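You operate a simulated robot arm through the tools that you are given. There is no shell and no other tool.

You run a simulated robot arm. Do the job below in one go: nothing can be reset, and whatever is moved stays where it is left.

Task
Clamp the brown head and heat it to 70 C.
Fine: both clamp levers on, cooling valve shut, drive on, heat knob at 70; watch the display get there; the screw stays still.

The check looks at the end state, three seconds after you hand in, the way a careful person would. Anything else that was tipped, shoved, dropped, spilled or broken makes it a failure.

Robot
A 6-joint arm with a two-finger parallel gripper, fixed in place. Base frame: the origin is on the floor under the middle of its stand, x ahead of it, y to its left, z up. Readings come in mm, degrees, newtons and seconds.
With the tool pointing down near the work surface it reaches from about 360 to 760 mm from the base axis. Its first joint turns from -66.0 to 66.0 degrees. Payload 2.45 kg.
The TCP is the grasp point between the finger pads, 24 mm short of the fingertips. In the tool frame z runs along the fingers and y along their closing line. The gripper opens to 68 mm. The fingers are 17 mm wide and 10 mm thick; the gripper's body (40 by 70 mm) begins 41 mm behind the TCP.
Orientation is that of the tool frame in the base frame, as a unit quaternion [x, y, z, w]. With the fingers straight down and closing along the base's y, the tool's x points along the base's -x, its y along +y and its z along -z.

Tools
- The arm moves only by the tool servo_tool. Its argument "commands" is a list of rows, each a list of 7 numbers: the shift along the base's x, y, z in mm, then the turn, a rotation vector about the base's x, y, z in rad, then the finger opening in mm, from 0 to 68. In form: [[dx, dy, dz, rx, ry, rz, gripper], ...]. A call has 1 to 20 rows; each row shifts and turns the commanded pose from where the row before left it. A row lasts 0.2 s, in which the tool goes at most 50 mm and 8.6 degrees; a call with a longer step from one row to the next is refused whole, and so is a gripper value outside its range. A pose out of reach is approached as far as the arm can. The call stops where the force on the tool passes 50 N (or 10 N more than at its start, if that is more) or the arm is blocked; 0.2 s more then pass. The fingers move at their own pace (about 108 mm/s each) and stop on an object; they squeeze with about 44 N. The grip force told is the motor's: it shows also when the fingers shut on nothing. Time passes only in rows, and 0.2 s behind the last, so rows that do not move let the fingers close. The reply holds the time, the measured pose of the TCP, the force on the tool along the base axes, the opening and the grip force, in the units named above and with some noise, with the torque about the TCP (base axes, N m) and any sound that the robot's microphone picked up, and new pictures: "show" is both (left out), scene, wrist or none.
- Cameras (640 x 400 px; columns grow to the right, rows downward): "scene" is fixed at [153.7, 399.4, 1503.2]; the picture's right is [-0.88, -0.48, 0.00], its down [-0.09, 0.17, -0.98] and it looks along [0.47, -0.86, -0.19] (base axes); focal length 309 px, centre (320, 200). "wrist" rides on the gripper at [84, 11, -75] in the tool frame; the picture's right is [-0.13, 0.99, 0.00], its down [-0.60, -0.08, -0.79] and it looks along [-0.79, -0.10, 0.61] (tool axes); focal length 251 px, centre (320, 200). There is no depth. A picture from a camera that has moved, and an enlarged one, comes with that camera's place and axes in the base frame and with its lens.
- close_up(camera, box): a new picture of the part [left, top, right, bottom] of that camera's present view, enlarged. It takes no simulated time.
- job_done(): hands the job in; it is judged then, once.

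Nothing tells you positions but the pictures and the camera data. Unless the task says otherwise, let go and move clear before handing in.

The tools are called after ">>>" by a JSON object that holds its "op" and its "data". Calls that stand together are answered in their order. servo_tool: Moves the arm, as the interface text tells. Its arguments: {"type":"object","properties":{"commands":{"type":"array"},"show":{"type":"string","enum":["both","scene","wrist","none"]}},"required":["commands"]} The other tools are called the same way: close_up (camera, box) takes an enlarged picture of a part of a camera's view; job_done () hands the job in.

At the start:

```text
time_s: 0.0
eef_pos: [436.0, 13.3, 1463.1]
orientation: [0.001, 1.0, -0.002, -0.001]
force: [0.6, 0.0, 0.7]
ft_torque: [0.03, 0.0, -0.01]
opening: 68.2
grasp_force: 0.0
```

scene: 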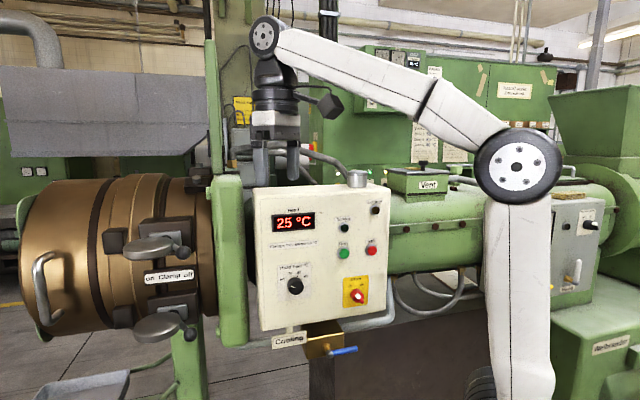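
wrist: 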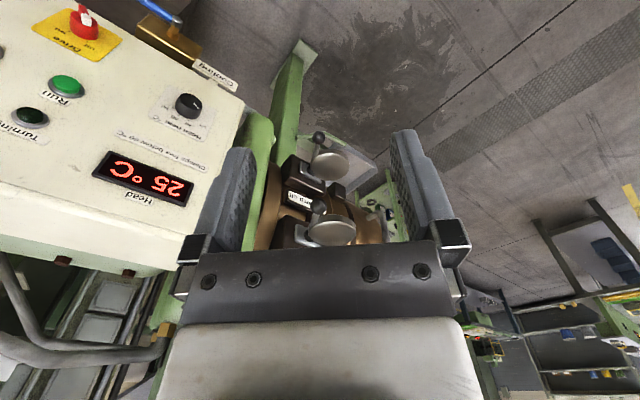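

I see an extruder with a brown head on the left carrying two clamp levers, a control panel reading 25 °C with a heat knob and a drive switch, and a cooling valve with a blue handle under the panel. I'll look closer at everything before moving.

>>> {"op": "close_up", "data": {"camera": "scene", "box": [245, 175, 405, 275]}}

>>> {"op": "close_up", "data": {"camera": "scene", "box": [245, 260, 405, 360]}}

>>> {"op": "close_up", "data": {"camera": "scene", "box": [80, 200, 240, 300]}}

>>> {"op": "close_up", "data": {"camera": "scene", "box": [80, 270, 240, 370]}}

>>> {"op": "close_up", "data": {"camera": "wrist", "box": [240, 100, 400, 260]}}

>>> {"op": "close_up", "data": {"camera": "wrist", "box": [0, 0, 260, 220]}}

>>> {"op": "close_up", "data": {"camera": "scene", "box": [540, 180, 640, 300]}}

```text
4.00 times, centred on (325, 225) of scene
camera zoom: at [153.7, 399.4, 1503.2], right [-0.88, -0.48, 0.0], down [-0.09, 0.17, -0.98], along [0.47, -0.86, -0.19], focal length 1237 px, centre (300, 100)
```

zoom: 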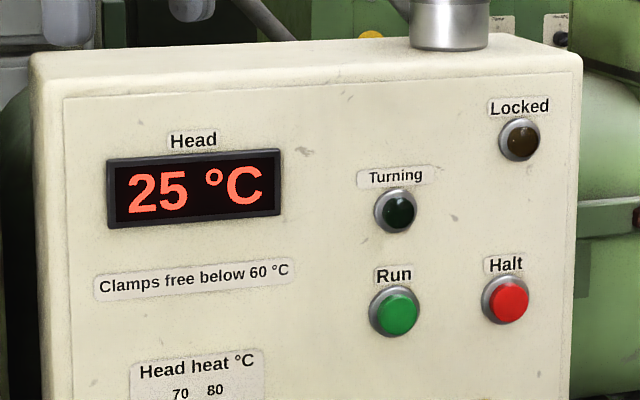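

```text
4.00 times, centred on (325, 310) of scene
camera zoom: at [153.7, 399.4, 1503.2], right [-0.88, -0.48, 0.0], down [-0.09, 0.17, -0.98], along [0.47, -0.86, -0.19], focal length 1237 px, centre (300, -240)
```

zoom: 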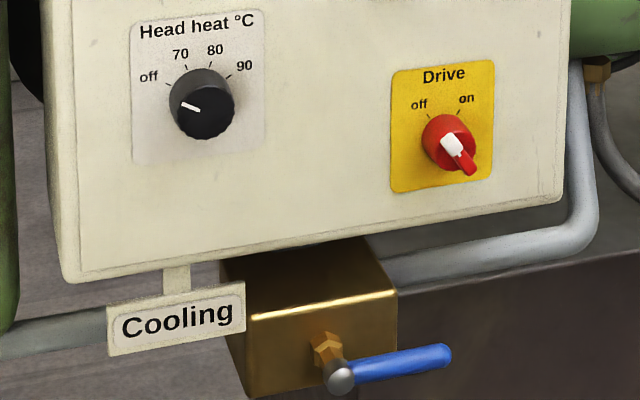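

```text
4.00 times, centred on (160, 250) of scene
camera zoom: at [153.7, 399.4, 1503.2], right [-0.88, -0.48, 0.0], down [-0.09, 0.17, -0.98], along [0.47, -0.86, -0.19], focal length 1237 px, centre (960, 0)
```

zoom: 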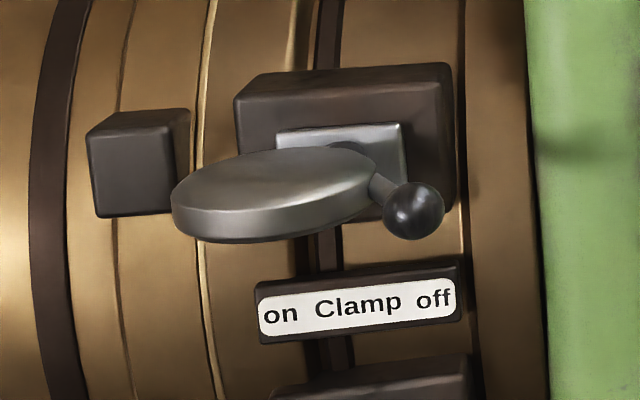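

```text
4.00 times, centred on (160, 320) of scene
camera zoom: at [153.7, 399.4, 1503.2], right [-0.88, -0.48, 0.0], down [-0.09, 0.17, -0.98], along [0.47, -0.86, -0.19], focal length 1237 px, centre (960, -280)
```

zoom: 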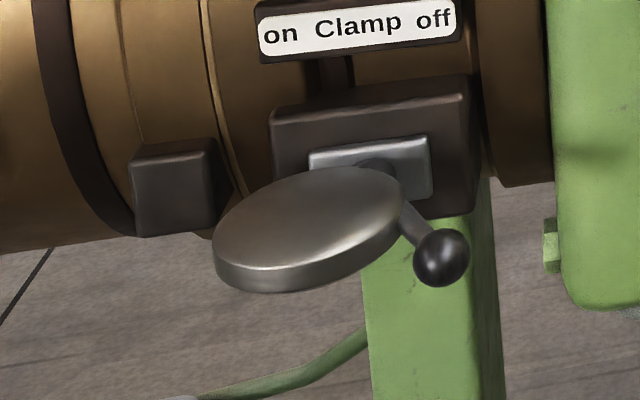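

```text
2.50 times, centred on (320, 180) of wrist
camera zoom: at [351.5, 24.2, 1537.5], right [0.13, 0.99, 0.0], down [0.6, -0.08, 0.79], along [0.79, -0.1, -0.61], focal length 629 px, centre (320, 250)
```

zoom: 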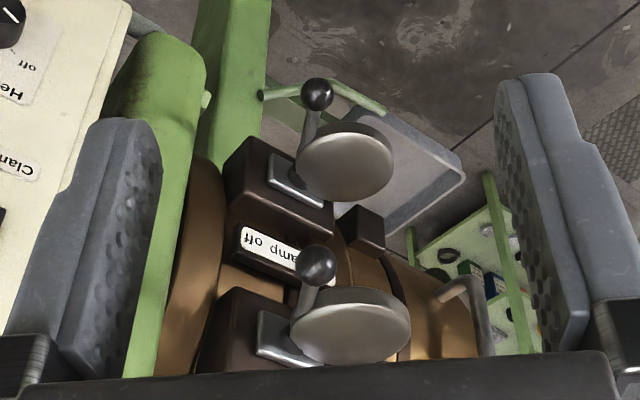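

```text
1.82 times, centred on (130, 110) of wrist
camera zoom: at [351.5, 24.2, 1537.5], right [0.13, 0.99, 0.0], down [0.6, -0.08, 0.79], along [0.79, -0.1, -0.61], focal length 457 px, centre (666, 364)
```

zoom: 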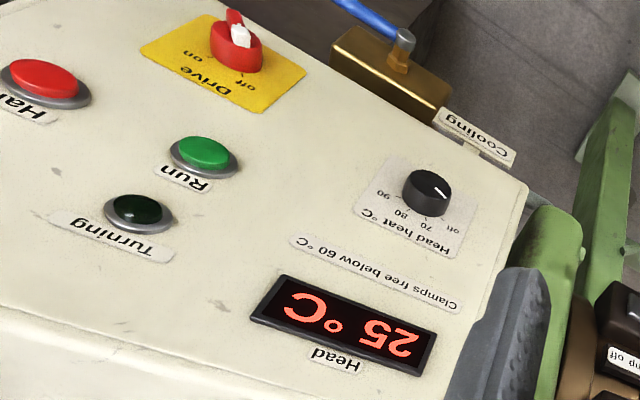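

```text
3.33 times, centred on (590, 240) of scene
camera zoom: at [153.7, 399.4, 1503.2], right [-0.88, -0.48, 0.0], down [-0.09, 0.17, -0.98], along [0.47, -0.86, -0.19], focal length 1031 px, centre (-580, 67)
```

zoom: 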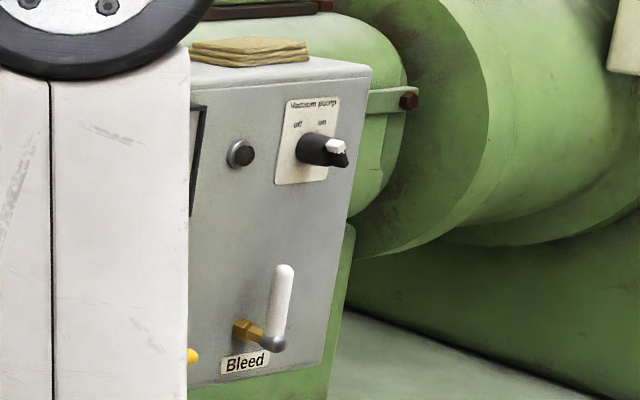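

The machine runs at about 45° in plan: the panel face's normal points back toward the robot's left front, and the clamps are further out, near x≈750–830, z≈1255. I'll zoom in more on the clamps, valve and dials to pin down their geometry.

>>> {"op": "close_up", "data": {"camera": "scene", "box": [100, 200, 220, 275]}}

>>> {"op": "close_up", "data": {"camera": "wrist", "box": [270, 125, 390, 200]}}

>>> {"op": "close_up", "data": {"camera": "wrist", "box": [270, 180, 390, 255]}}

>>> {"op": "close_up", "data": {"camera": "wrist", "box": [120, 0, 250, 81]}}

>>> {"op": "close_up", "data": {"camera": "wrist", "box": [140, 70, 240, 133]}}

>>> {"op": "close_up", "data": {"camera": "scene", "box": [270, 255, 320, 305]}}

>>> {"op": "close_up", "data": {"camera": "scene", "box": [335, 270, 385, 310]}}

>>> {"op": "close_up", "data": {"camera": "scene", "box": [290, 325, 370, 375]}}

```text
5.33 times, centred on (160, 238) of scene
camera zoom: at [153.7, 399.4, 1503.2], right [-0.88, -0.48, 0.0], down [-0.09, 0.17, -0.98], along [0.47, -0.86, -0.19], focal length 1649 px, centre (1173, 0)
```

zoom: 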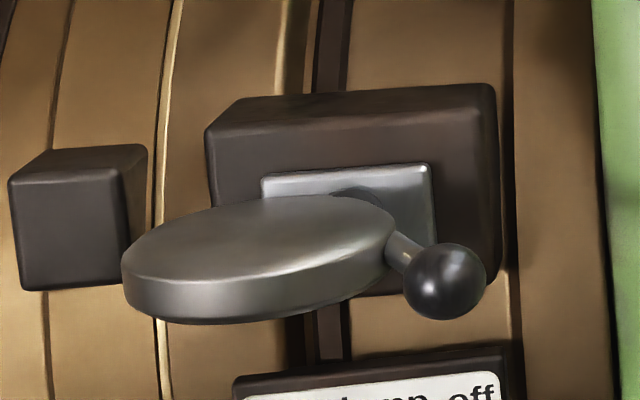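

```text
5.33 times, centred on (330, 162) of wrist
camera zoom: at [351.5, 24.2, 1537.5], right [0.13, 0.99, 0.0], down [0.6, -0.08, 0.79], along [0.79, -0.1, -0.61], focal length 1341 px, centre (267, 400)
```

zoom: 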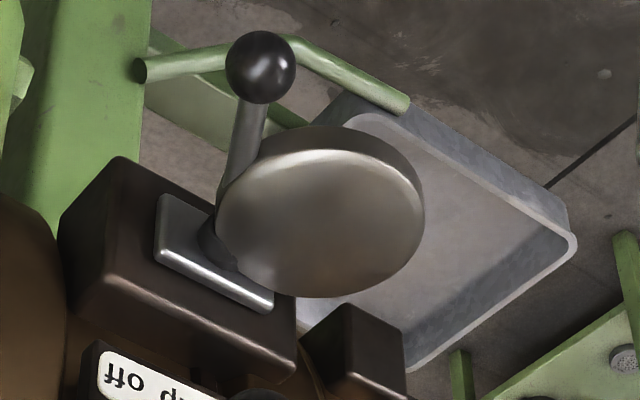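

```text
5.33 times, centred on (330, 218) of wrist
camera zoom: at [351.5, 24.2, 1537.5], right [0.13, 0.99, 0.0], down [0.6, -0.08, 0.79], along [0.79, -0.1, -0.61], focal length 1341 px, centre (267, 107)
```

zoom: 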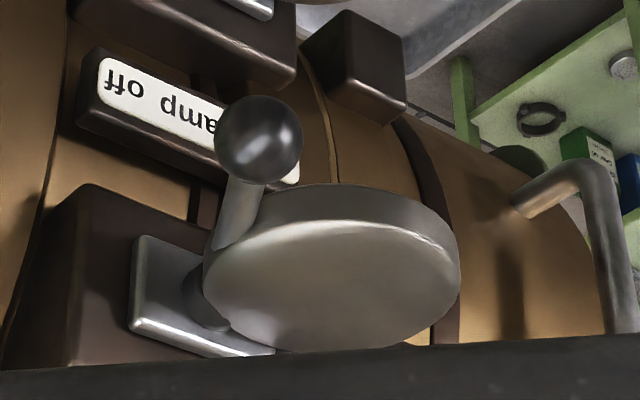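

```text
4.92 times, centred on (185, 40) of wrist
camera zoom: at [351.5, 24.2, 1537.5], right [0.13, 0.99, 0.0], down [0.6, -0.08, 0.79], along [0.79, -0.1, -0.61], focal length 1238 px, centre (985, 985)
```

zoom: 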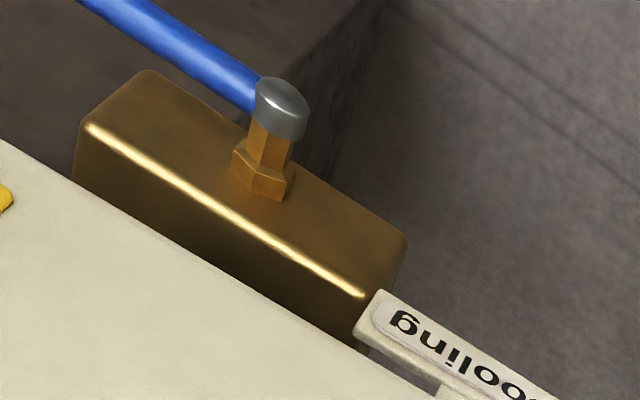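

```text
6.35 times, centred on (190, 102) of wrist
camera zoom: at [351.5, 24.2, 1537.5], right [0.13, 0.99, 0.0], down [0.6, -0.08, 0.79], along [0.79, -0.1, -0.61], focal length 1596 px, centre (1145, 825)
```

zoom: 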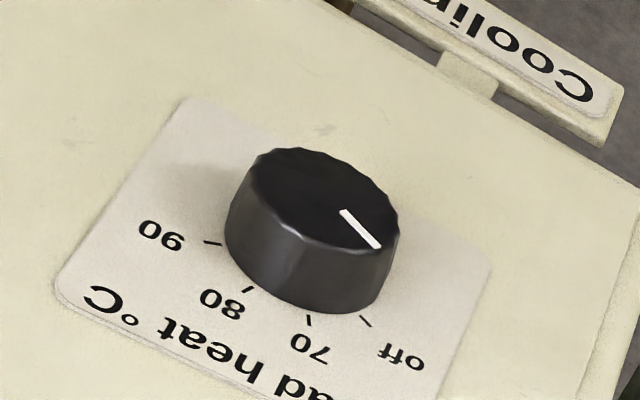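

```text
8.00 times, centred on (295, 280) of scene
camera zoom: at [153.7, 399.4, 1503.2], right [-0.88, -0.48, 0.0], down [-0.09, 0.17, -0.98], along [0.47, -0.86, -0.19], focal length 2473 px, centre (520, -440)
```

zoom: 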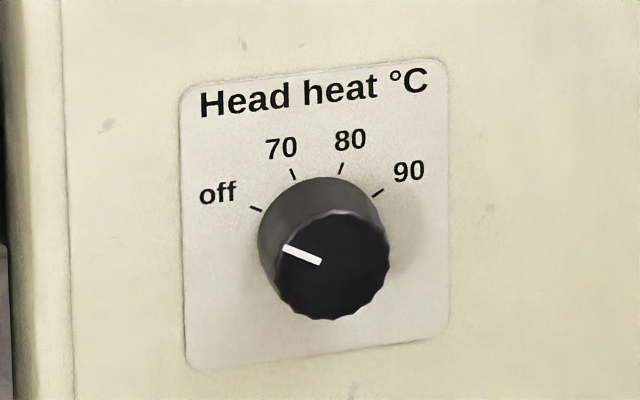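

```text
10.00 times, centred on (360, 290) of scene
camera zoom: at [153.7, 399.4, 1503.2], right [-0.88, -0.48, 0.0], down [-0.09, 0.17, -0.98], along [0.47, -0.86, -0.19], focal length 3092 px, centre (-80, -700)
```

zoom: 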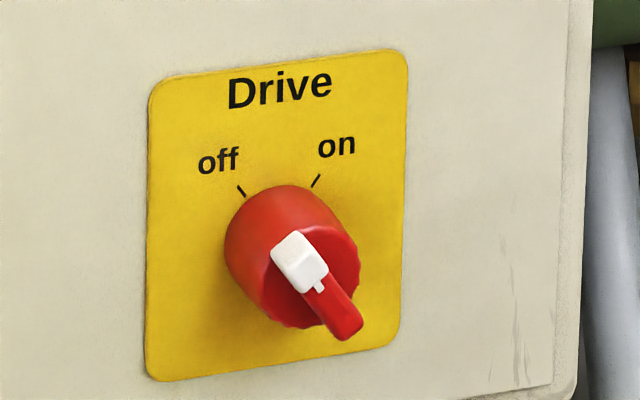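

```text
8.00 times, centred on (330, 350) of scene
camera zoom: at [153.7, 399.4, 1503.2], right [-0.88, -0.48, 0.0], down [-0.09, 0.17, -0.98], along [0.47, -0.86, -0.19], focal length 2473 px, centre (240, -1000)
```

zoom: 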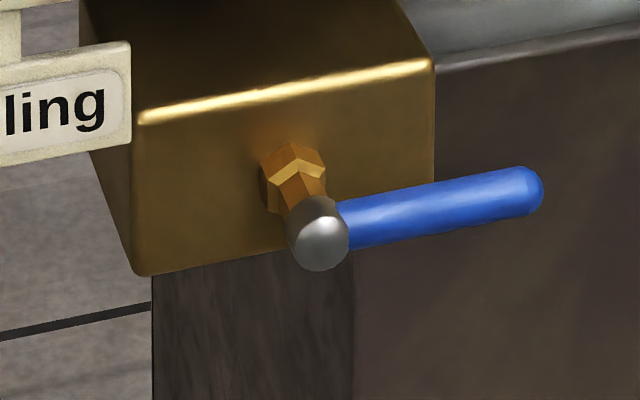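

The clamp levers look like horizontal discs with a ball handle on the "off" side, and I take them to swing from right to left. I'll bring the wrist camera closer to the clamps, staying well clear of everything, to see how they pivot.

>>> {"op": "servo_tool", "data": {"commands": [[25, 5, -5, 0, 0, 0, 68], [25, 5, -5, 0, 0, 0, 68], [25, 5, -5, 0, 0, 0, 68], [25, 5, -5, 0, 0, 0, 68], [25, 5, -5, 0, 0, 0, 68], [0, 0, 0, 0, 0, 0, 68]], "show": "both"}}

```text
time_s: 1.4
eef_pos: [560.3, 40.3, 1434.7]
orientation: [0.0, 1.0, -0.001, 0.001]
force: [0.2, 0.0, -0.2]
ft_torque: [0.01, 0.0, -0.01]
opening: 67.9
grasp_force: 0.1
out of reach, approached as far as the arm can: row 5
camera wrist: at [475.0, 49.3, 1509.7], right [0.13, 0.99, 0.0], down [0.6, -0.08, 0.79], along [0.79, -0.1, -0.61], focal length 251 px, centre (320, 200)
```

scene: 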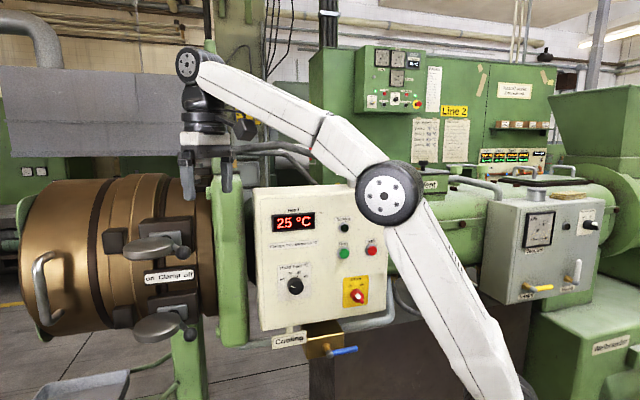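
wrist: 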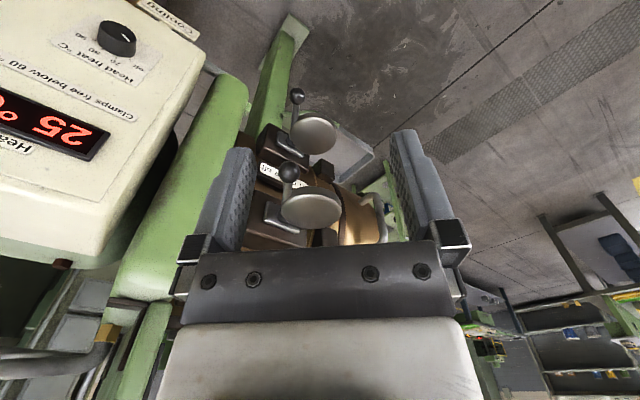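

>>> {"op": "close_up", "data": {"camera": "wrist", "box": [240, 80, 400, 180]}}

>>> {"op": "close_up", "data": {"camera": "wrist", "box": [250, 145, 360, 250]}}

>>> {"op": "close_up", "data": {"camera": "scene", "box": [485, 180, 605, 300]}}

```text
4.00 times, centred on (320, 130) of wrist
camera zoom: at [475.0, 49.3, 1509.7], right [0.13, 0.99, 0.0], down [0.6, -0.08, 0.79], along [0.79, -0.1, -0.61], focal length 1006 px, centre (320, 480)
```

zoom: 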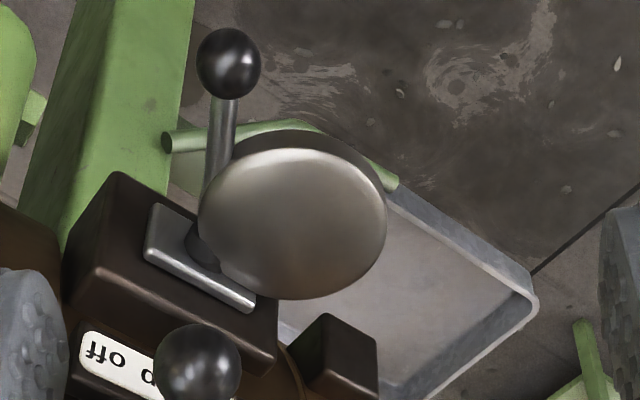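

```text
3.81 times, centred on (305, 198) of wrist
camera zoom: at [475.0, 49.3, 1509.7], right [0.13, 0.99, 0.0], down [0.6, -0.08, 0.79], along [0.79, -0.1, -0.61], focal length 958 px, centre (377, 210)
```

zoom: 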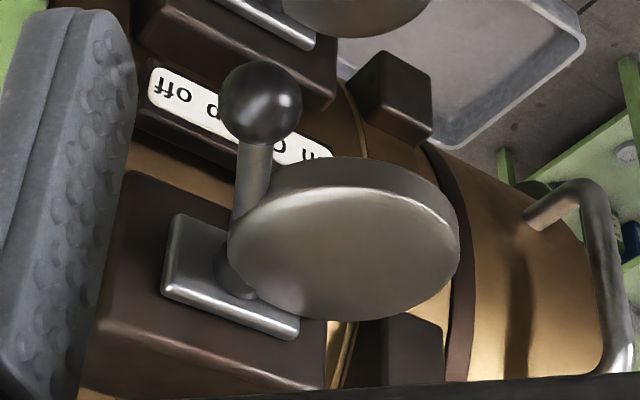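

```text
3.33 times, centred on (545, 240) of scene
camera zoom: at [153.7, 399.4, 1503.2], right [-0.88, -0.48, 0.0], down [-0.09, 0.17, -0.98], along [0.47, -0.86, -0.19], focal length 1031 px, centre (-430, 67)
```

zoom: 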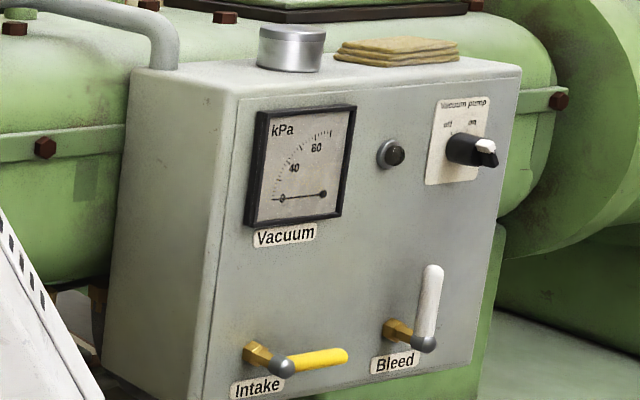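

The arm can get at the clamps better with the tool pointed horizontally into the machine. I'll turn the tool to face it, with the fingers closing horizontally, and stop in front of the upper ball on its "off" side.

>>> {"op": "servo_tool", "data": {"commands": [[7.4, -1.95, -14.9, -0.0522, -0.1232, -0.0522, 68], [7.4, -1.95, -14.9, -0.0522, -0.1232, -0.0522, 60], [7.4, -1.95, -14.9, -0.0522, -0.1232, -0.0522, 40], [7.4, -1.95, -14.9, -0.0522, -0.1232, -0.0522, 20], [7.4, -1.95, -14.9, -0.0522, -0.1232, -0.0522, 0], [7.4, -1.95, -14.9, -0.0522, -0.1232, -0.0522, 0], [7.4, -1.95, -14.9, -0.0522, -0.1232, -0.0522, 0], [7.4, -1.95, -14.9, -0.0522, -0.1232, -0.0522, 0], [7.4, -1.95, -14.9, -0.0522, -0.1232, -0.0522, 0], [7.4, -1.95, -14.9, -0.0522, -0.1232, -0.0522, 0], [7.4, -1.95, -14.9, -0.0522, -0.1232, -0.0522, 0], [7.4, -1.95, -14.9, -0.0522, -0.1232, -0.0522, 0], [0, 0, 0, 0, 0, 0, 0]], "show": "both"}}

```text
time_s: 4.2
eef_pos: [647.6, 17.6, 1256.5]
orientation: [0.277, 0.65, -0.277, 0.652]
force: [0.4, 0.1, 0.0]
ft_torque: [0.0, -0.02, 0.01]
opening: 0.0
grasp_force: 23.5
camera wrist: at [604.0, 77.2, 1171.7], right [0.71, 0.69, 0.13], down [-0.61, 0.52, 0.6], along [0.35, -0.51, 0.79], focal length 251 px, centre (320, 200)
```

scene: 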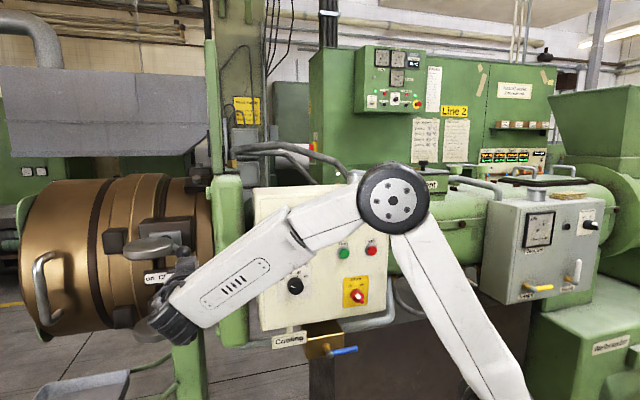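
wrist: 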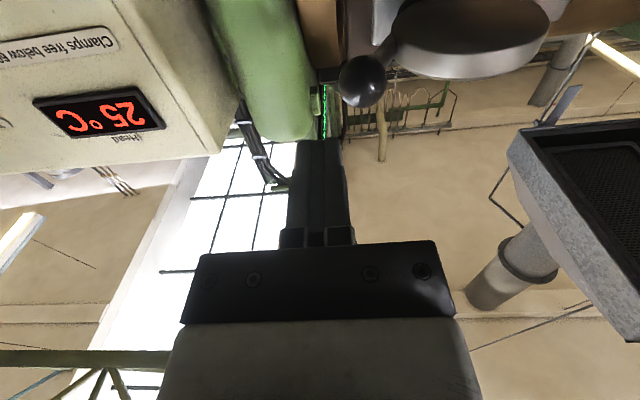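

The tool now faces the machine with the closed fingers just right of the upper ball. I'll slide in beside the ball on its panel side, leaving a small gap.

>>> {"op": "servo_tool", "data": {"commands": [[-5, -5, 0, 0, 0, 0, 0], [14, -14.5, 0, 0, 0, 0, 0], [14, -14.5, 0, 0, 0, 0, 0], [14, -14.5, 0, 0, 0, 0, 0], [14, -14.5, 0, 0, 0, 0, 0], [0, 0, 0, 0, 0, 0, 0]], "show": "both"}}

>>> {"op": "close_up", "data": {"camera": "wrist", "box": [200, 0, 520, 200]}}

>>> {"op": "close_up", "data": {"camera": "scene", "box": [100, 200, 260, 300]}}

```text
time_s: 5.6
eef_pos: [697.8, -48.1, 1256.7]
orientation: [0.276, 0.651, -0.276, 0.651]
force: [-0.1, 0.2, 0.5]
ft_torque: [-0.02, 0.01, 0.03]
opening: 0.3
grasp_force: 24.3
camera wrist: at [654.6, 13.5, 1171.6], right [0.71, 0.69, 0.13], down [-0.61, 0.52, 0.6], along [0.35, -0.51, 0.79], focal length 251 px, centre (320, 200)
```

scene: 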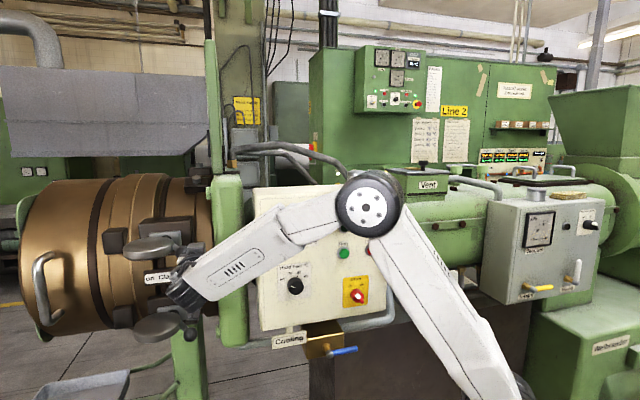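
wrist: 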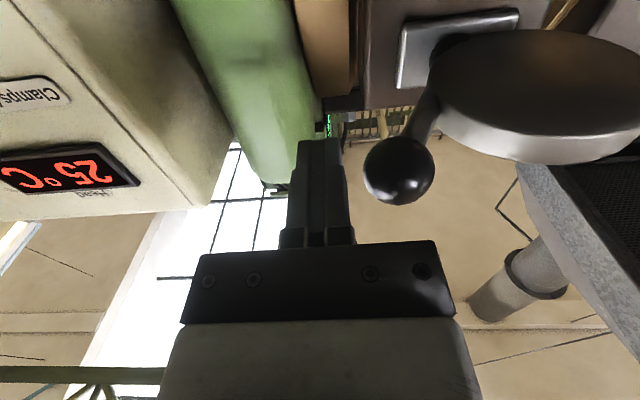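

```text
2.00 times, centred on (360, 100) of wrist
camera zoom: at [654.6, 13.5, 1171.6], right [0.71, 0.69, 0.13], down [-0.61, 0.52, 0.6], along [0.35, -0.51, 0.79], focal length 503 px, centre (240, 400)
```

zoom: 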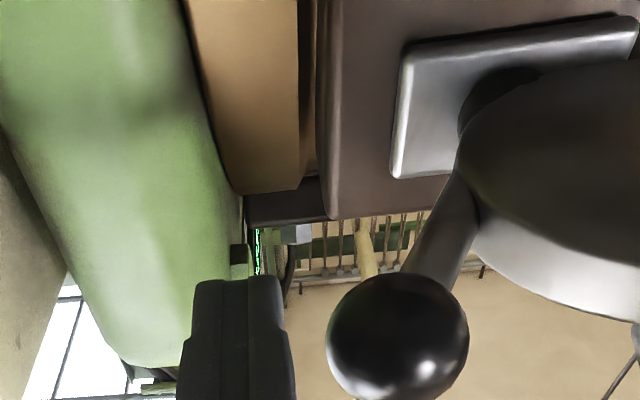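

```text
4.00 times, centred on (180, 250) of scene
camera zoom: at [153.7, 399.4, 1503.2], right [-0.88, -0.48, 0.0], down [-0.09, 0.17, -0.98], along [0.47, -0.86, -0.19], focal length 1237 px, centre (880, 0)
```

zoom: 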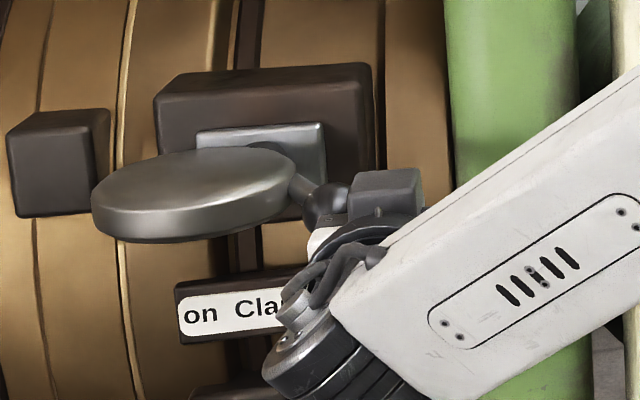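

The closed finger is beside the ball with about 10 mm to spare. I'll push gently to the left along the head axis and watch how the lever responds.

>>> {"op": "servo_tool", "data": {"commands": [[4.3, 4.2, 0, 0, 0, 0, 0], [4.3, 4.2, 0, 0, 0, 0, 0], [4.3, 4.2, 0, 0, 0, 0, 0], [4.3, 4.2, 0, 0, 0, 0, 0], [4.3, 4.2, 0, 0, 0, 0, 0]], "show": "both"}}

>>> {"op": "close_up", "data": {"camera": "wrist", "box": [200, 0, 520, 200]}}

>>> {"op": "close_up", "data": {"camera": "scene", "box": [80, 200, 240, 300]}}

```text
time_s: 6.8
eef_pos: [720.5, -24.2, 1255.9]
orientation: [0.277, 0.65, -0.276, 0.652]
force: [-1.2, -0.6, -0.4]
ft_torque: [-0.01, -0.04, 0.01]
opening: 0.0
grasp_force: 23.6
camera wrist: at [676.1, 35.3, 1172.0], right [0.71, 0.69, 0.13], down [-0.61, 0.52, 0.6], along [0.35, -0.51, 0.79], focal length 251 px, centre (320, 200)
```

scene: 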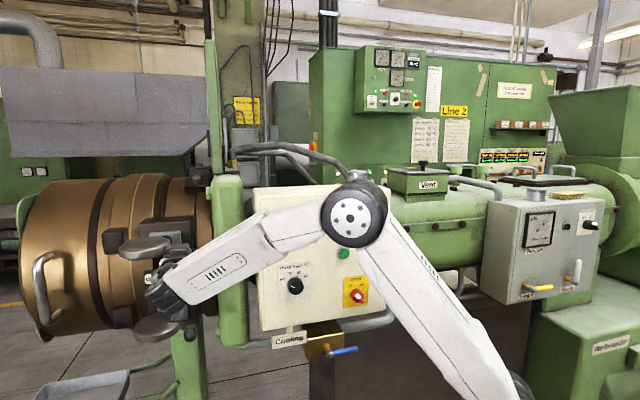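
wrist: 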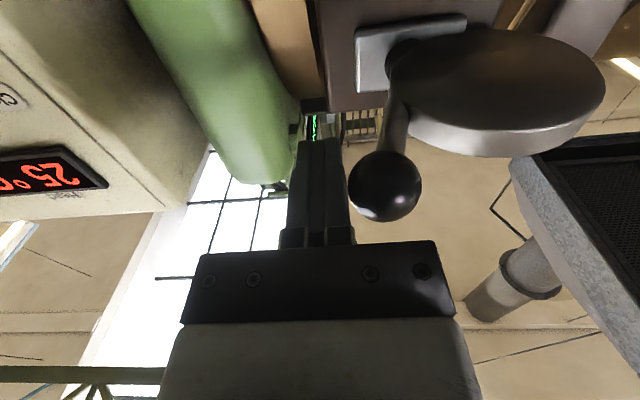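

```text
2.00 times, centred on (360, 100) of wrist
camera zoom: at [676.1, 35.3, 1172.0], right [0.71, 0.69, 0.13], down [-0.61, 0.52, 0.6], along [0.35, -0.51, 0.79], focal length 503 px, centre (240, 400)
```

zoom: 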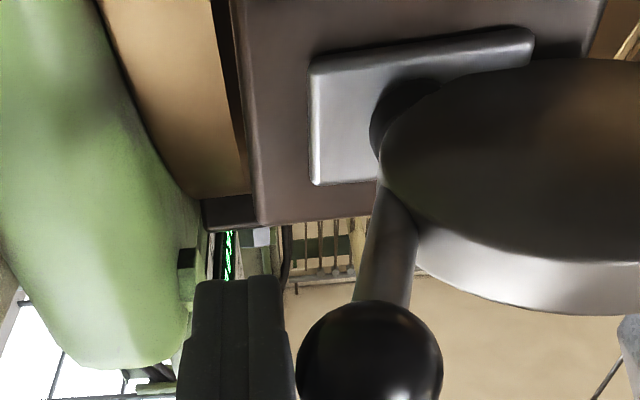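

```text
4.00 times, centred on (160, 250) of scene
camera zoom: at [153.7, 399.4, 1503.2], right [-0.88, -0.48, 0.0], down [-0.09, 0.17, -0.98], along [0.47, -0.86, -0.19], focal length 1237 px, centre (960, 0)
```

zoom: 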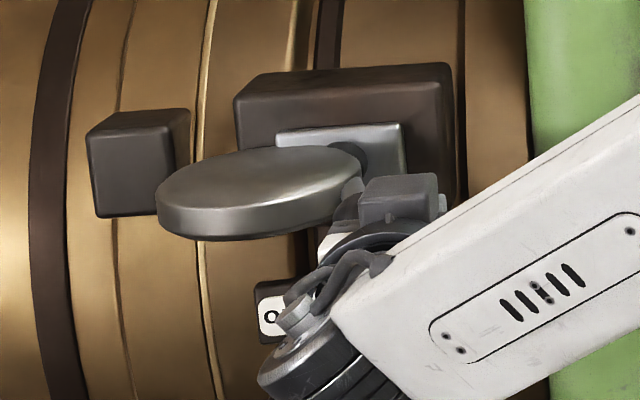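

The lever swings freely about its vertical hub, with only about 1 N of resistance, and the disc moves left toward the block. I'll keep pushing along the same line.

>>> {"op": "servo_tool", "data": {"commands": [[4.3, 4.2, 0, 0, 0, 0, 0], [4.3, 4.2, 0, 0, 0, 0, 0], [4.3, 4.2, 0, 0, 0, 0, 0], [4.3, 4.2, 0, 0, 0, 0, 0], [4.3, 4.2, 0, 0, 0, 0, 0], [4.3, 4.2, 0, 0, 0, 0, 0], [4.3, 4.2, 0, 0, 0, 0, 0], [4.3, 4.2, 0, 0, 0, 0, 0], [4.3, 4.2, 0, 0, 0, 0, 0]], "show": "both"}}

>>> {"op": "close_up", "data": {"camera": "wrist", "box": [200, 0, 520, 200]}}

>>> {"op": "close_up", "data": {"camera": "scene", "box": [80, 200, 240, 300]}}

```text
time_s: 8.8
eef_pos: [759.7, 13.3, 1255.8]
orientation: [0.276, 0.651, -0.277, 0.651]
force: [0.0, -0.6, -0.3]
ft_torque: [-0.02, 0.02, -0.01]
opening: 0.1
grasp_force: 23.4
camera wrist: at [714.7, 73.4, 1171.9], right [0.71, 0.69, 0.13], down [-0.61, 0.52, 0.6], along [0.35, -0.51, 0.79], focal length 251 px, centre (320, 200)
```

scene: 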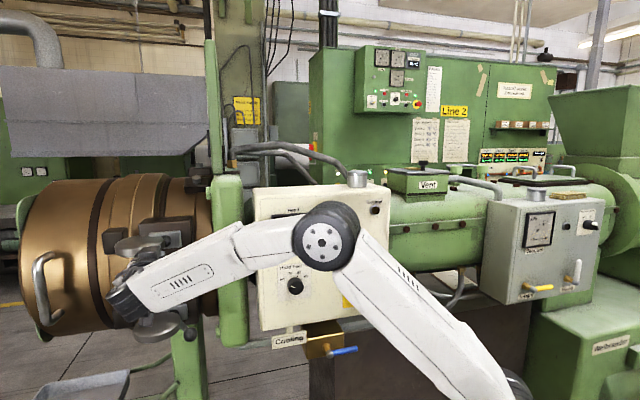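
wrist: 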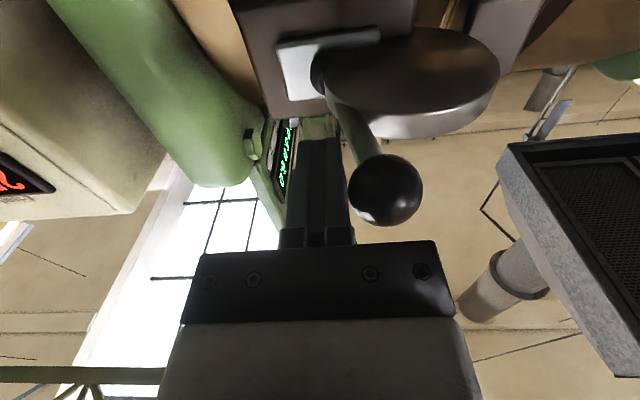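

```text
2.00 times, centred on (360, 100) of wrist
camera zoom: at [714.7, 73.4, 1171.9], right [0.71, 0.69, 0.13], down [-0.61, 0.52, 0.6], along [0.35, -0.51, 0.79], focal length 503 px, centre (240, 400)
```

zoom: 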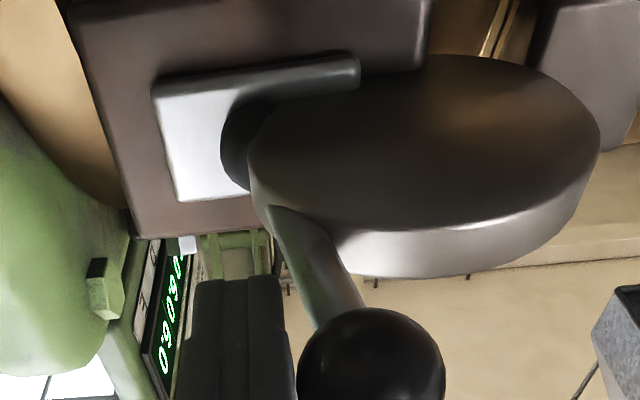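

```text
4.00 times, centred on (160, 250) of scene
camera zoom: at [153.7, 399.4, 1503.2], right [-0.88, -0.48, 0.0], down [-0.09, 0.17, -0.98], along [0.47, -0.86, -0.19], focal length 1237 px, centre (960, 0)
```

zoom: 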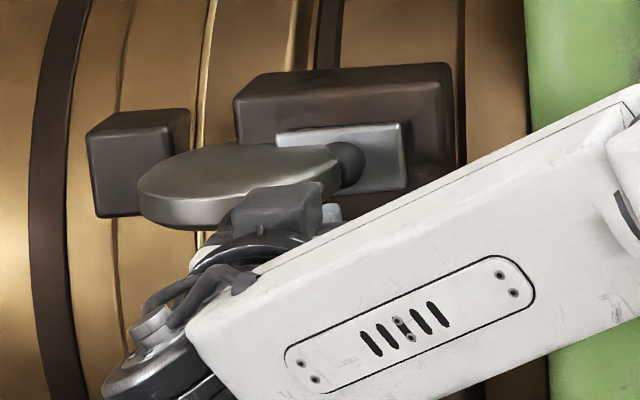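

The lever has passed centre and still moves with almost no force. I'll follow the arc further and watch the force for its end stop.

>>> {"op": "servo_tool", "data": {"commands": [[5, 3.46, 0, 0, 0, 0, 0], [5, 3.46, 0, 0, 0, 0, 0], [5, 3.46, 0, 0, 0, 0, 0], [5, 3.46, 0, 0, 0, 0, 0], [4.94, 1.66, 0, 0, 0, 0, 0], [4.94, 1.66, 0, 0, 0, 0, 0]], "show": "both"}}

>>> {"op": "close_up", "data": {"camera": "wrist", "box": [200, 0, 520, 200]}}

>>> {"op": "close_up", "data": {"camera": "scene", "box": [80, 200, 240, 300]}}

```text
time_s: 10.2
eef_pos: [786.9, 28.4, 1256.0]
orientation: [0.279, 0.65, -0.279, 0.65]
force: [-40.4, -1.3, -4.1]
ft_torque: [0.05, -0.06, -0.5]
opening: 0.0
grasp_force: 24.2
camera wrist: at [742.2, 89.4, 1171.5], right [0.72, 0.68, 0.13], down [-0.6, 0.52, 0.6], along [0.35, -0.51, 0.79], focal length 251 px, centre (320, 200)
```

scene: 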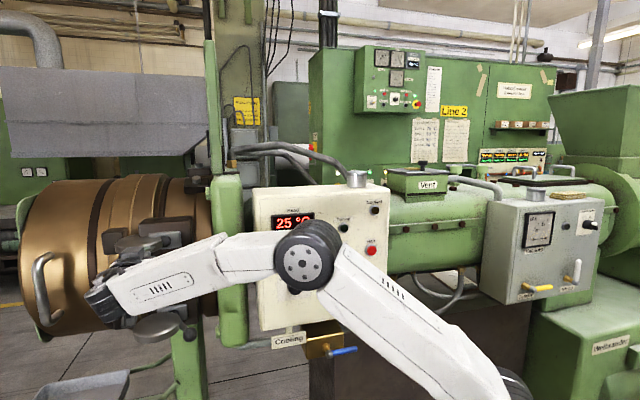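
wrist: 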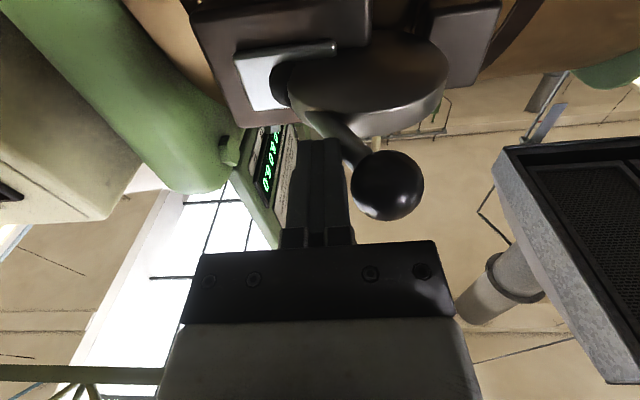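

```text
2.00 times, centred on (360, 100) of wrist
camera zoom: at [742.2, 89.4, 1171.5], right [0.72, 0.68, 0.13], down [-0.6, 0.52, 0.6], along [0.35, -0.51, 0.79], focal length 503 px, centre (240, 400)
```

zoom: 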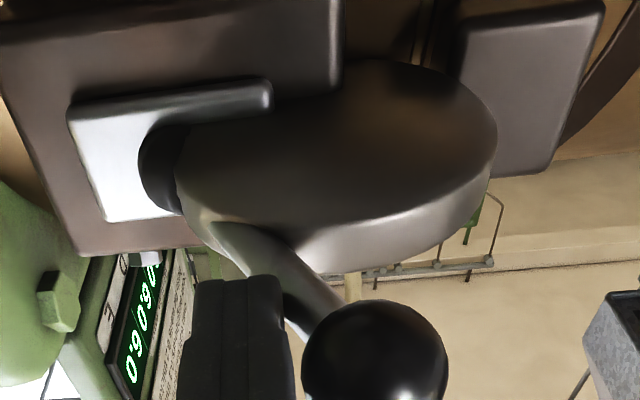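

```text
4.00 times, centred on (160, 250) of scene
camera zoom: at [152.2, 399.4, 1503.4], right [-0.88, -0.48, 0.0], down [-0.09, 0.17, -0.98], along [0.47, -0.86, -0.19], focal length 1237 px, centre (960, 0)
```

zoom: 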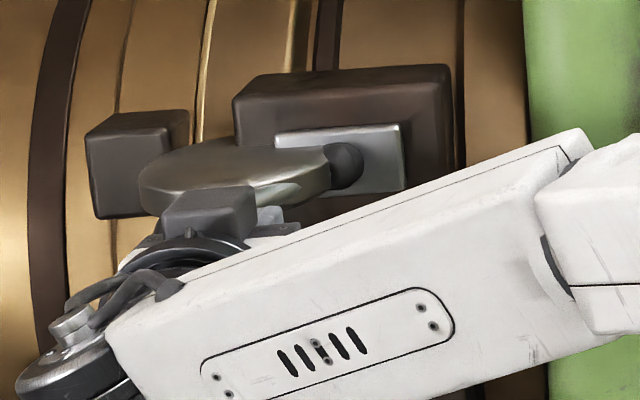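

The force jumped to about 40 N, so the lever is either at its stop or my fingertip is touching the disc. I'll ease back a little and look.

>>> {"op": "servo_tool", "data": {"commands": [[-4, -2, 0, 0, 0, 0, 0], [-4, -4, 0, 0, 0, 0, 0]], "show": "both"}}

>>> {"op": "close_up", "data": {"camera": "wrist", "box": [200, 0, 520, 200]}}

>>> {"op": "close_up", "data": {"camera": "scene", "box": [90, 205, 190, 270]}}

>>> {"op": "close_up", "data": {"camera": "scene", "box": [250, 180, 400, 275]}}

```text
time_s: 10.8
eef_pos: [780.5, 24.9, 1257.6]
orientation: [0.275, 0.651, -0.275, 0.652]
force: [1.3, -0.7, -0.9]
ft_torque: [0.01, -0.01, 0.0]
opening: 0.0
grasp_force: 23.9
camera wrist: at [737.1, 84.3, 1172.6], right [0.71, 0.69, 0.13], down [-0.61, 0.51, 0.6], along [0.35, -0.51, 0.79], focal length 251 px, centre (320, 200)
```

scene: 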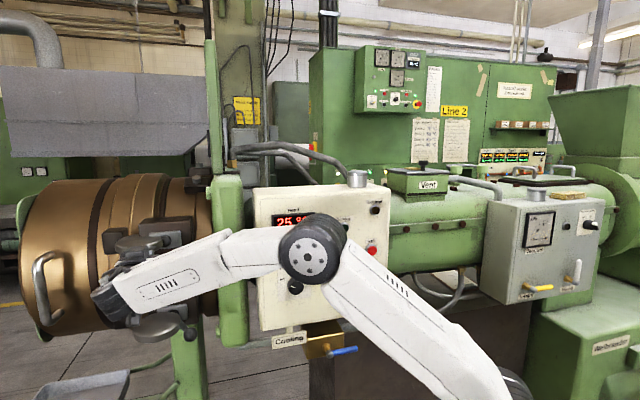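
wrist: 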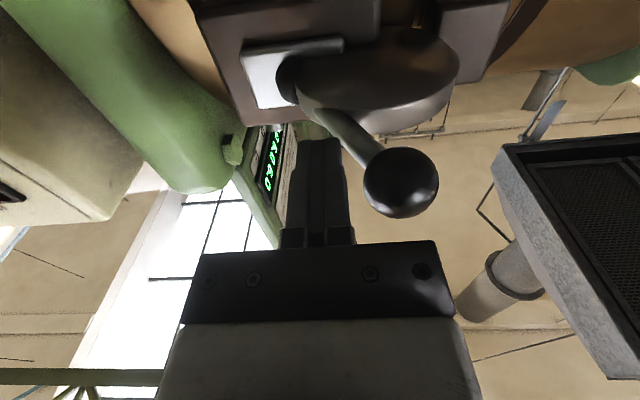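

```text
2.00 times, centred on (360, 100) of wrist
camera zoom: at [737.1, 84.3, 1172.6], right [0.71, 0.69, 0.13], down [-0.61, 0.51, 0.6], along [0.35, -0.51, 0.79], focal length 503 px, centre (240, 400)
```

zoom: 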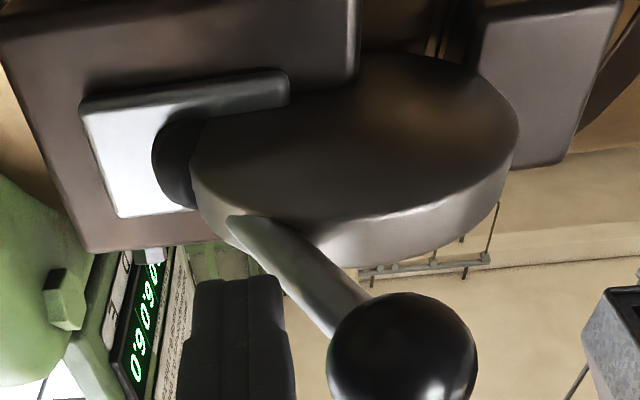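

```text
6.15 times, centred on (140, 238) of scene
camera zoom: at [153.7, 399.4, 1503.2], right [-0.88, -0.48, 0.0], down [-0.09, 0.17, -0.98], along [0.47, -0.86, -0.19], focal length 1903 px, centre (1428, -31)
```

zoom: 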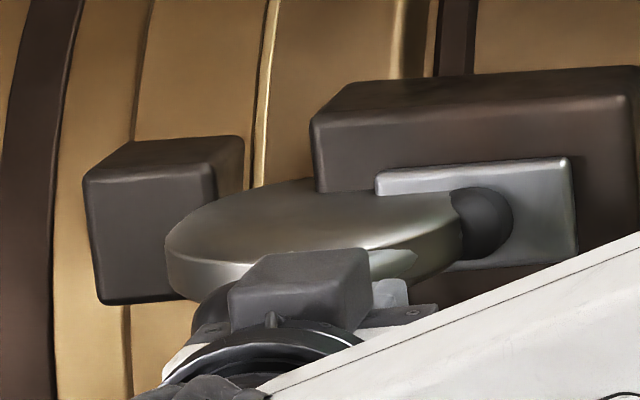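

```text
4.21 times, centred on (325, 228) of scene
camera zoom: at [153.7, 399.4, 1503.2], right [-0.88, -0.48, 0.0], down [-0.09, 0.17, -0.98], along [0.47, -0.86, -0.19], focal length 1302 px, centre (299, 84)
```

zoom: 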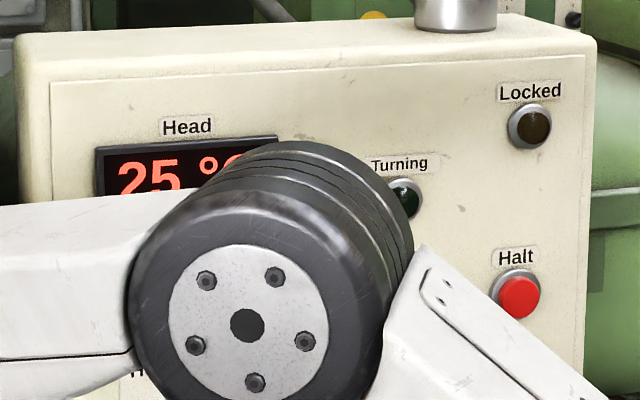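

The lever stayed put when I backed off. My fingertip may have touched the disc rim, so I'll withdraw a bit and push again on the ball only, in small steps, to check it's at its stop.

>>> {"op": "servo_tool", "data": {"commands": [[-12.5, 12.9, 0, 0, 0, 0, 0], [1.4, 1.4, 0, 0, 0, 0, 0], [1.4, 1.4, 0, 0, 0, 0, 0], [1.4, 1.4, 0, 0, 0, 0, 0], [1.4, 1.4, 0, 0, 0, 0, 0], [1.4, 1.4, 0, 0, 0, 0, 0], [1.4, 1.4, 0, 0, 0, 0, 0]], "show": "wrist"}}

>>> {"op": "close_up", "data": {"camera": "wrist", "box": [200, 0, 520, 200]}}

```text
time_s: 12.4
eef_pos: [776.5, 44.2, 1256.2]
orientation: [0.278, 0.65, -0.277, 0.651]
force: [-8.9, -4.4, 0.5]
ft_torque: [0.02, 0.0, -0.12]
opening: 0.0
grasp_force: 23.9
camera wrist: at [732.3, 104.6, 1172.0], right [0.71, 0.69, 0.13], down [-0.61, 0.52, 0.6], along [0.35, -0.51, 0.79], focal length 251 px, centre (320, 200)
```

wrist: 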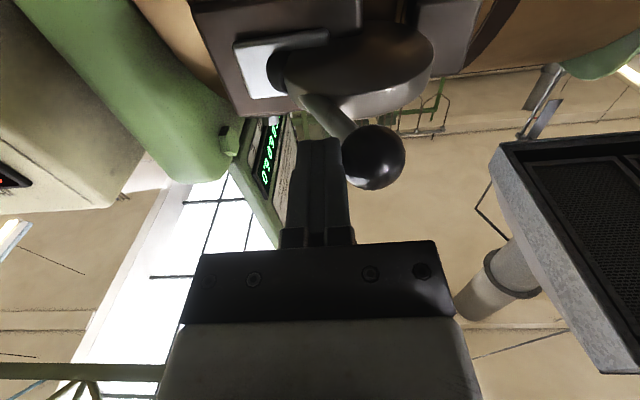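

```text
2.00 times, centred on (360, 100) of wrist
camera zoom: at [732.3, 104.6, 1172.0], right [0.71, 0.69, 0.13], down [-0.61, 0.52, 0.6], along [0.35, -0.51, 0.79], focal length 503 px, centre (240, 400)
```

zoom: 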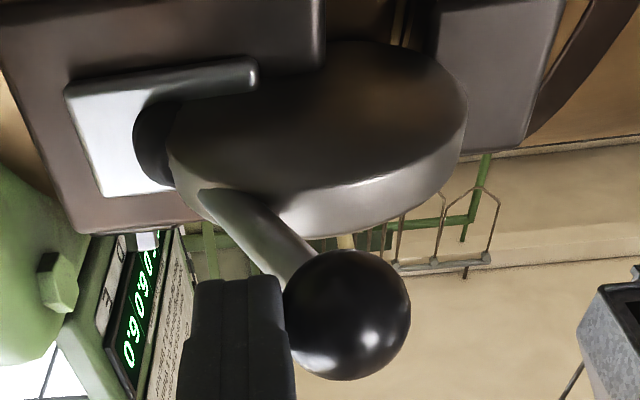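

>>> {"op": "servo_tool", "data": {"commands": [[1.4, 1.4, 0, 0, 0, 0, 0], [1.4, 1.4, 0, 0, 0, 0, 0]], "show": "wrist"}}

>>> {"op": "close_up", "data": {"camera": "wrist", "box": [200, 0, 520, 200]}}

```text
time_s: 13.0
eef_pos: [777.3, 44.5, 1255.5]
orientation: [0.28, 0.65, -0.28, 0.649]
force: [-27.0, -15.4, -1.6]
ft_torque: [0.05, -0.03, -0.41]
opening: 0.0
grasp_force: 24.2
camera wrist: at [734.1, 105.3, 1172.1], right [0.72, 0.68, 0.13], down [-0.6, 0.52, 0.6], along [0.34, -0.51, 0.79], focal length 251 px, centre (320, 200)
```

wrist: 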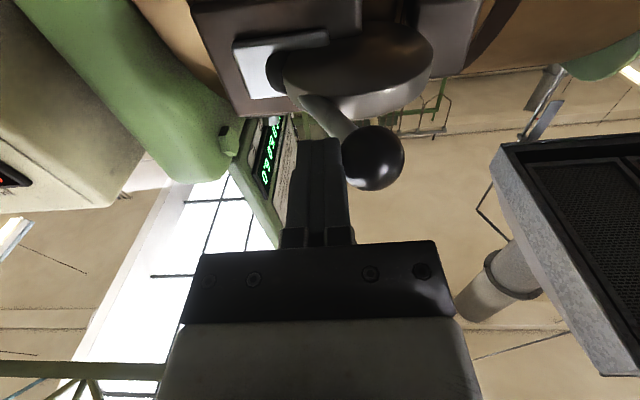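

```text
2.00 times, centred on (360, 100) of wrist
camera zoom: at [734.1, 105.3, 1172.1], right [0.72, 0.68, 0.13], down [-0.6, 0.52, 0.6], along [0.34, -0.51, 0.79], focal length 503 px, centre (240, 400)
```

zoom: 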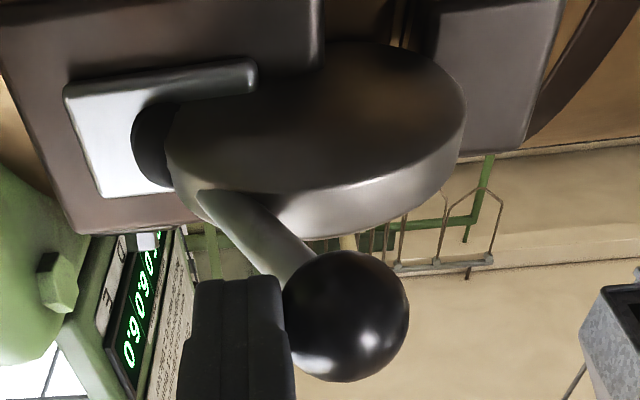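

The upper lever is against a hard stop: 31 N gave no further movement, and it stays there without spring-back. I'll withdraw and go to the same pre-approach spot at the lower lever.

>>> {"op": "servo_tool", "data": {"commands": [[-5.7, -5.6, 0, 0, 0, 0, 0], [-19, 19.6, 0, 0, 0, 0, 0], [-19, 19.6, 0, 0, 0, 0, 0], [-19, 19.6, 0, 0, 0, 0, 0], [-14, -13.6, -34.2, 0, 0, 0, 0], [-14, -13.6, -34.2, 0, 0, 0, 0], [-14, -13.6, -34.2, 0, 0, 0, 0], [-14, -13.6, -34.2, 0, 0, 0, 0], [-14, -13.6, -34.2, 0, 0, 0, 0], [-14, -13.6, -34.2, 0, 0, 0, 0], [0, 0, 0, 0, 0, 0, 0]], "show": "both"}}

>>> {"op": "close_up", "data": {"camera": "scene", "box": [80, 200, 240, 300]}}

>>> {"op": "close_up", "data": {"camera": "scene", "box": [80, 270, 240, 370]}}

>>> {"op": "close_up", "data": {"camera": "wrist", "box": [200, 0, 520, 200]}}

```text
time_s: 15.4
eef_pos: [632.8, 19.4, 1051.2]
orientation: [0.276, 0.651, -0.276, 0.652]
force: [0.4, 0.2, -0.2]
ft_torque: [-0.02, 0.03, -0.02]
opening: 0.1
grasp_force: 23.3
camera wrist: at [588.6, 79.9, 966.8], right [0.71, 0.69, 0.13], down [-0.61, 0.52, 0.6], along [0.35, -0.51, 0.79], focal length 251 px, centre (320, 200)
```

scene: 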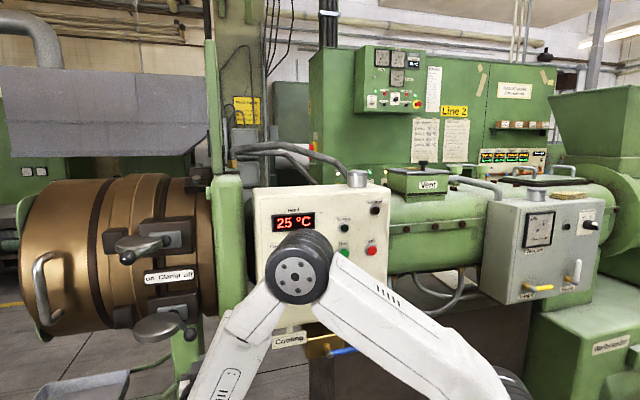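
wrist: 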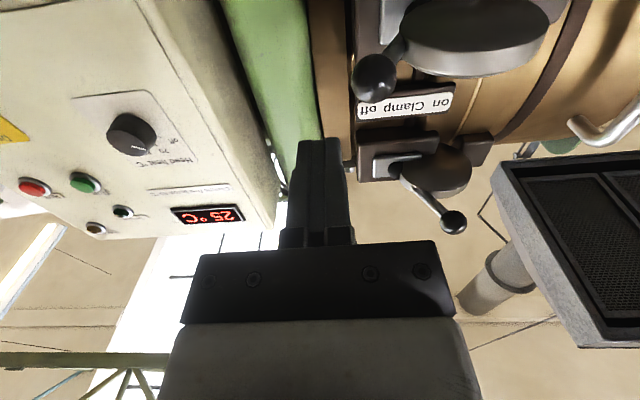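

```text
4.00 times, centred on (160, 250) of scene
camera zoom: at [153.7, 399.4, 1503.2], right [-0.88, -0.48, 0.0], down [-0.09, 0.17, -0.98], along [0.47, -0.86, -0.19], focal length 1237 px, centre (960, 0)
```

zoom: 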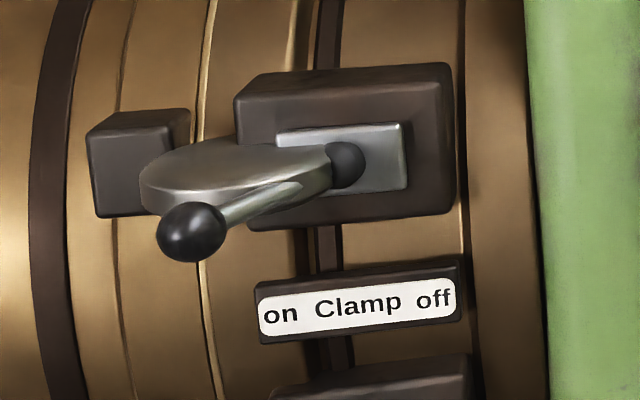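

```text
4.00 times, centred on (160, 320) of scene
camera zoom: at [153.7, 399.4, 1503.2], right [-0.88, -0.48, 0.0], down [-0.09, 0.17, -0.98], along [0.47, -0.86, -0.19], focal length 1237 px, centre (960, -280)
```

zoom: 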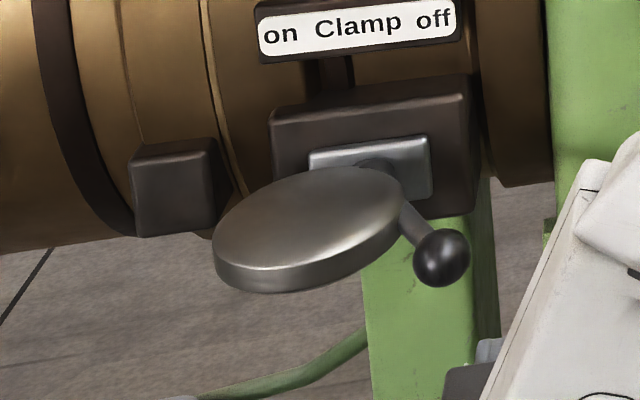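

```text
2.00 times, centred on (360, 100) of wrist
camera zoom: at [588.6, 79.9, 966.8], right [0.71, 0.69, 0.13], down [-0.61, 0.52, 0.6], along [0.35, -0.51, 0.79], focal length 503 px, centre (240, 400)
```

zoom: 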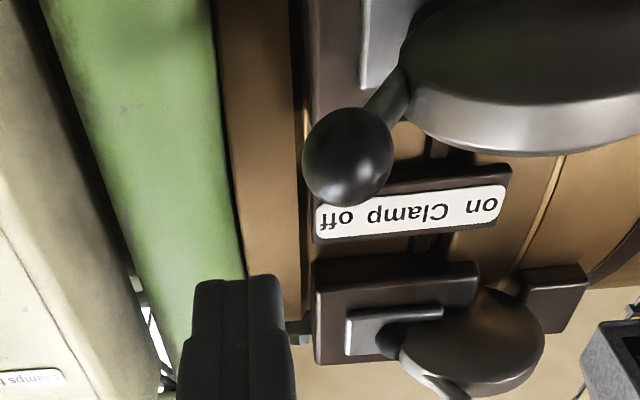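

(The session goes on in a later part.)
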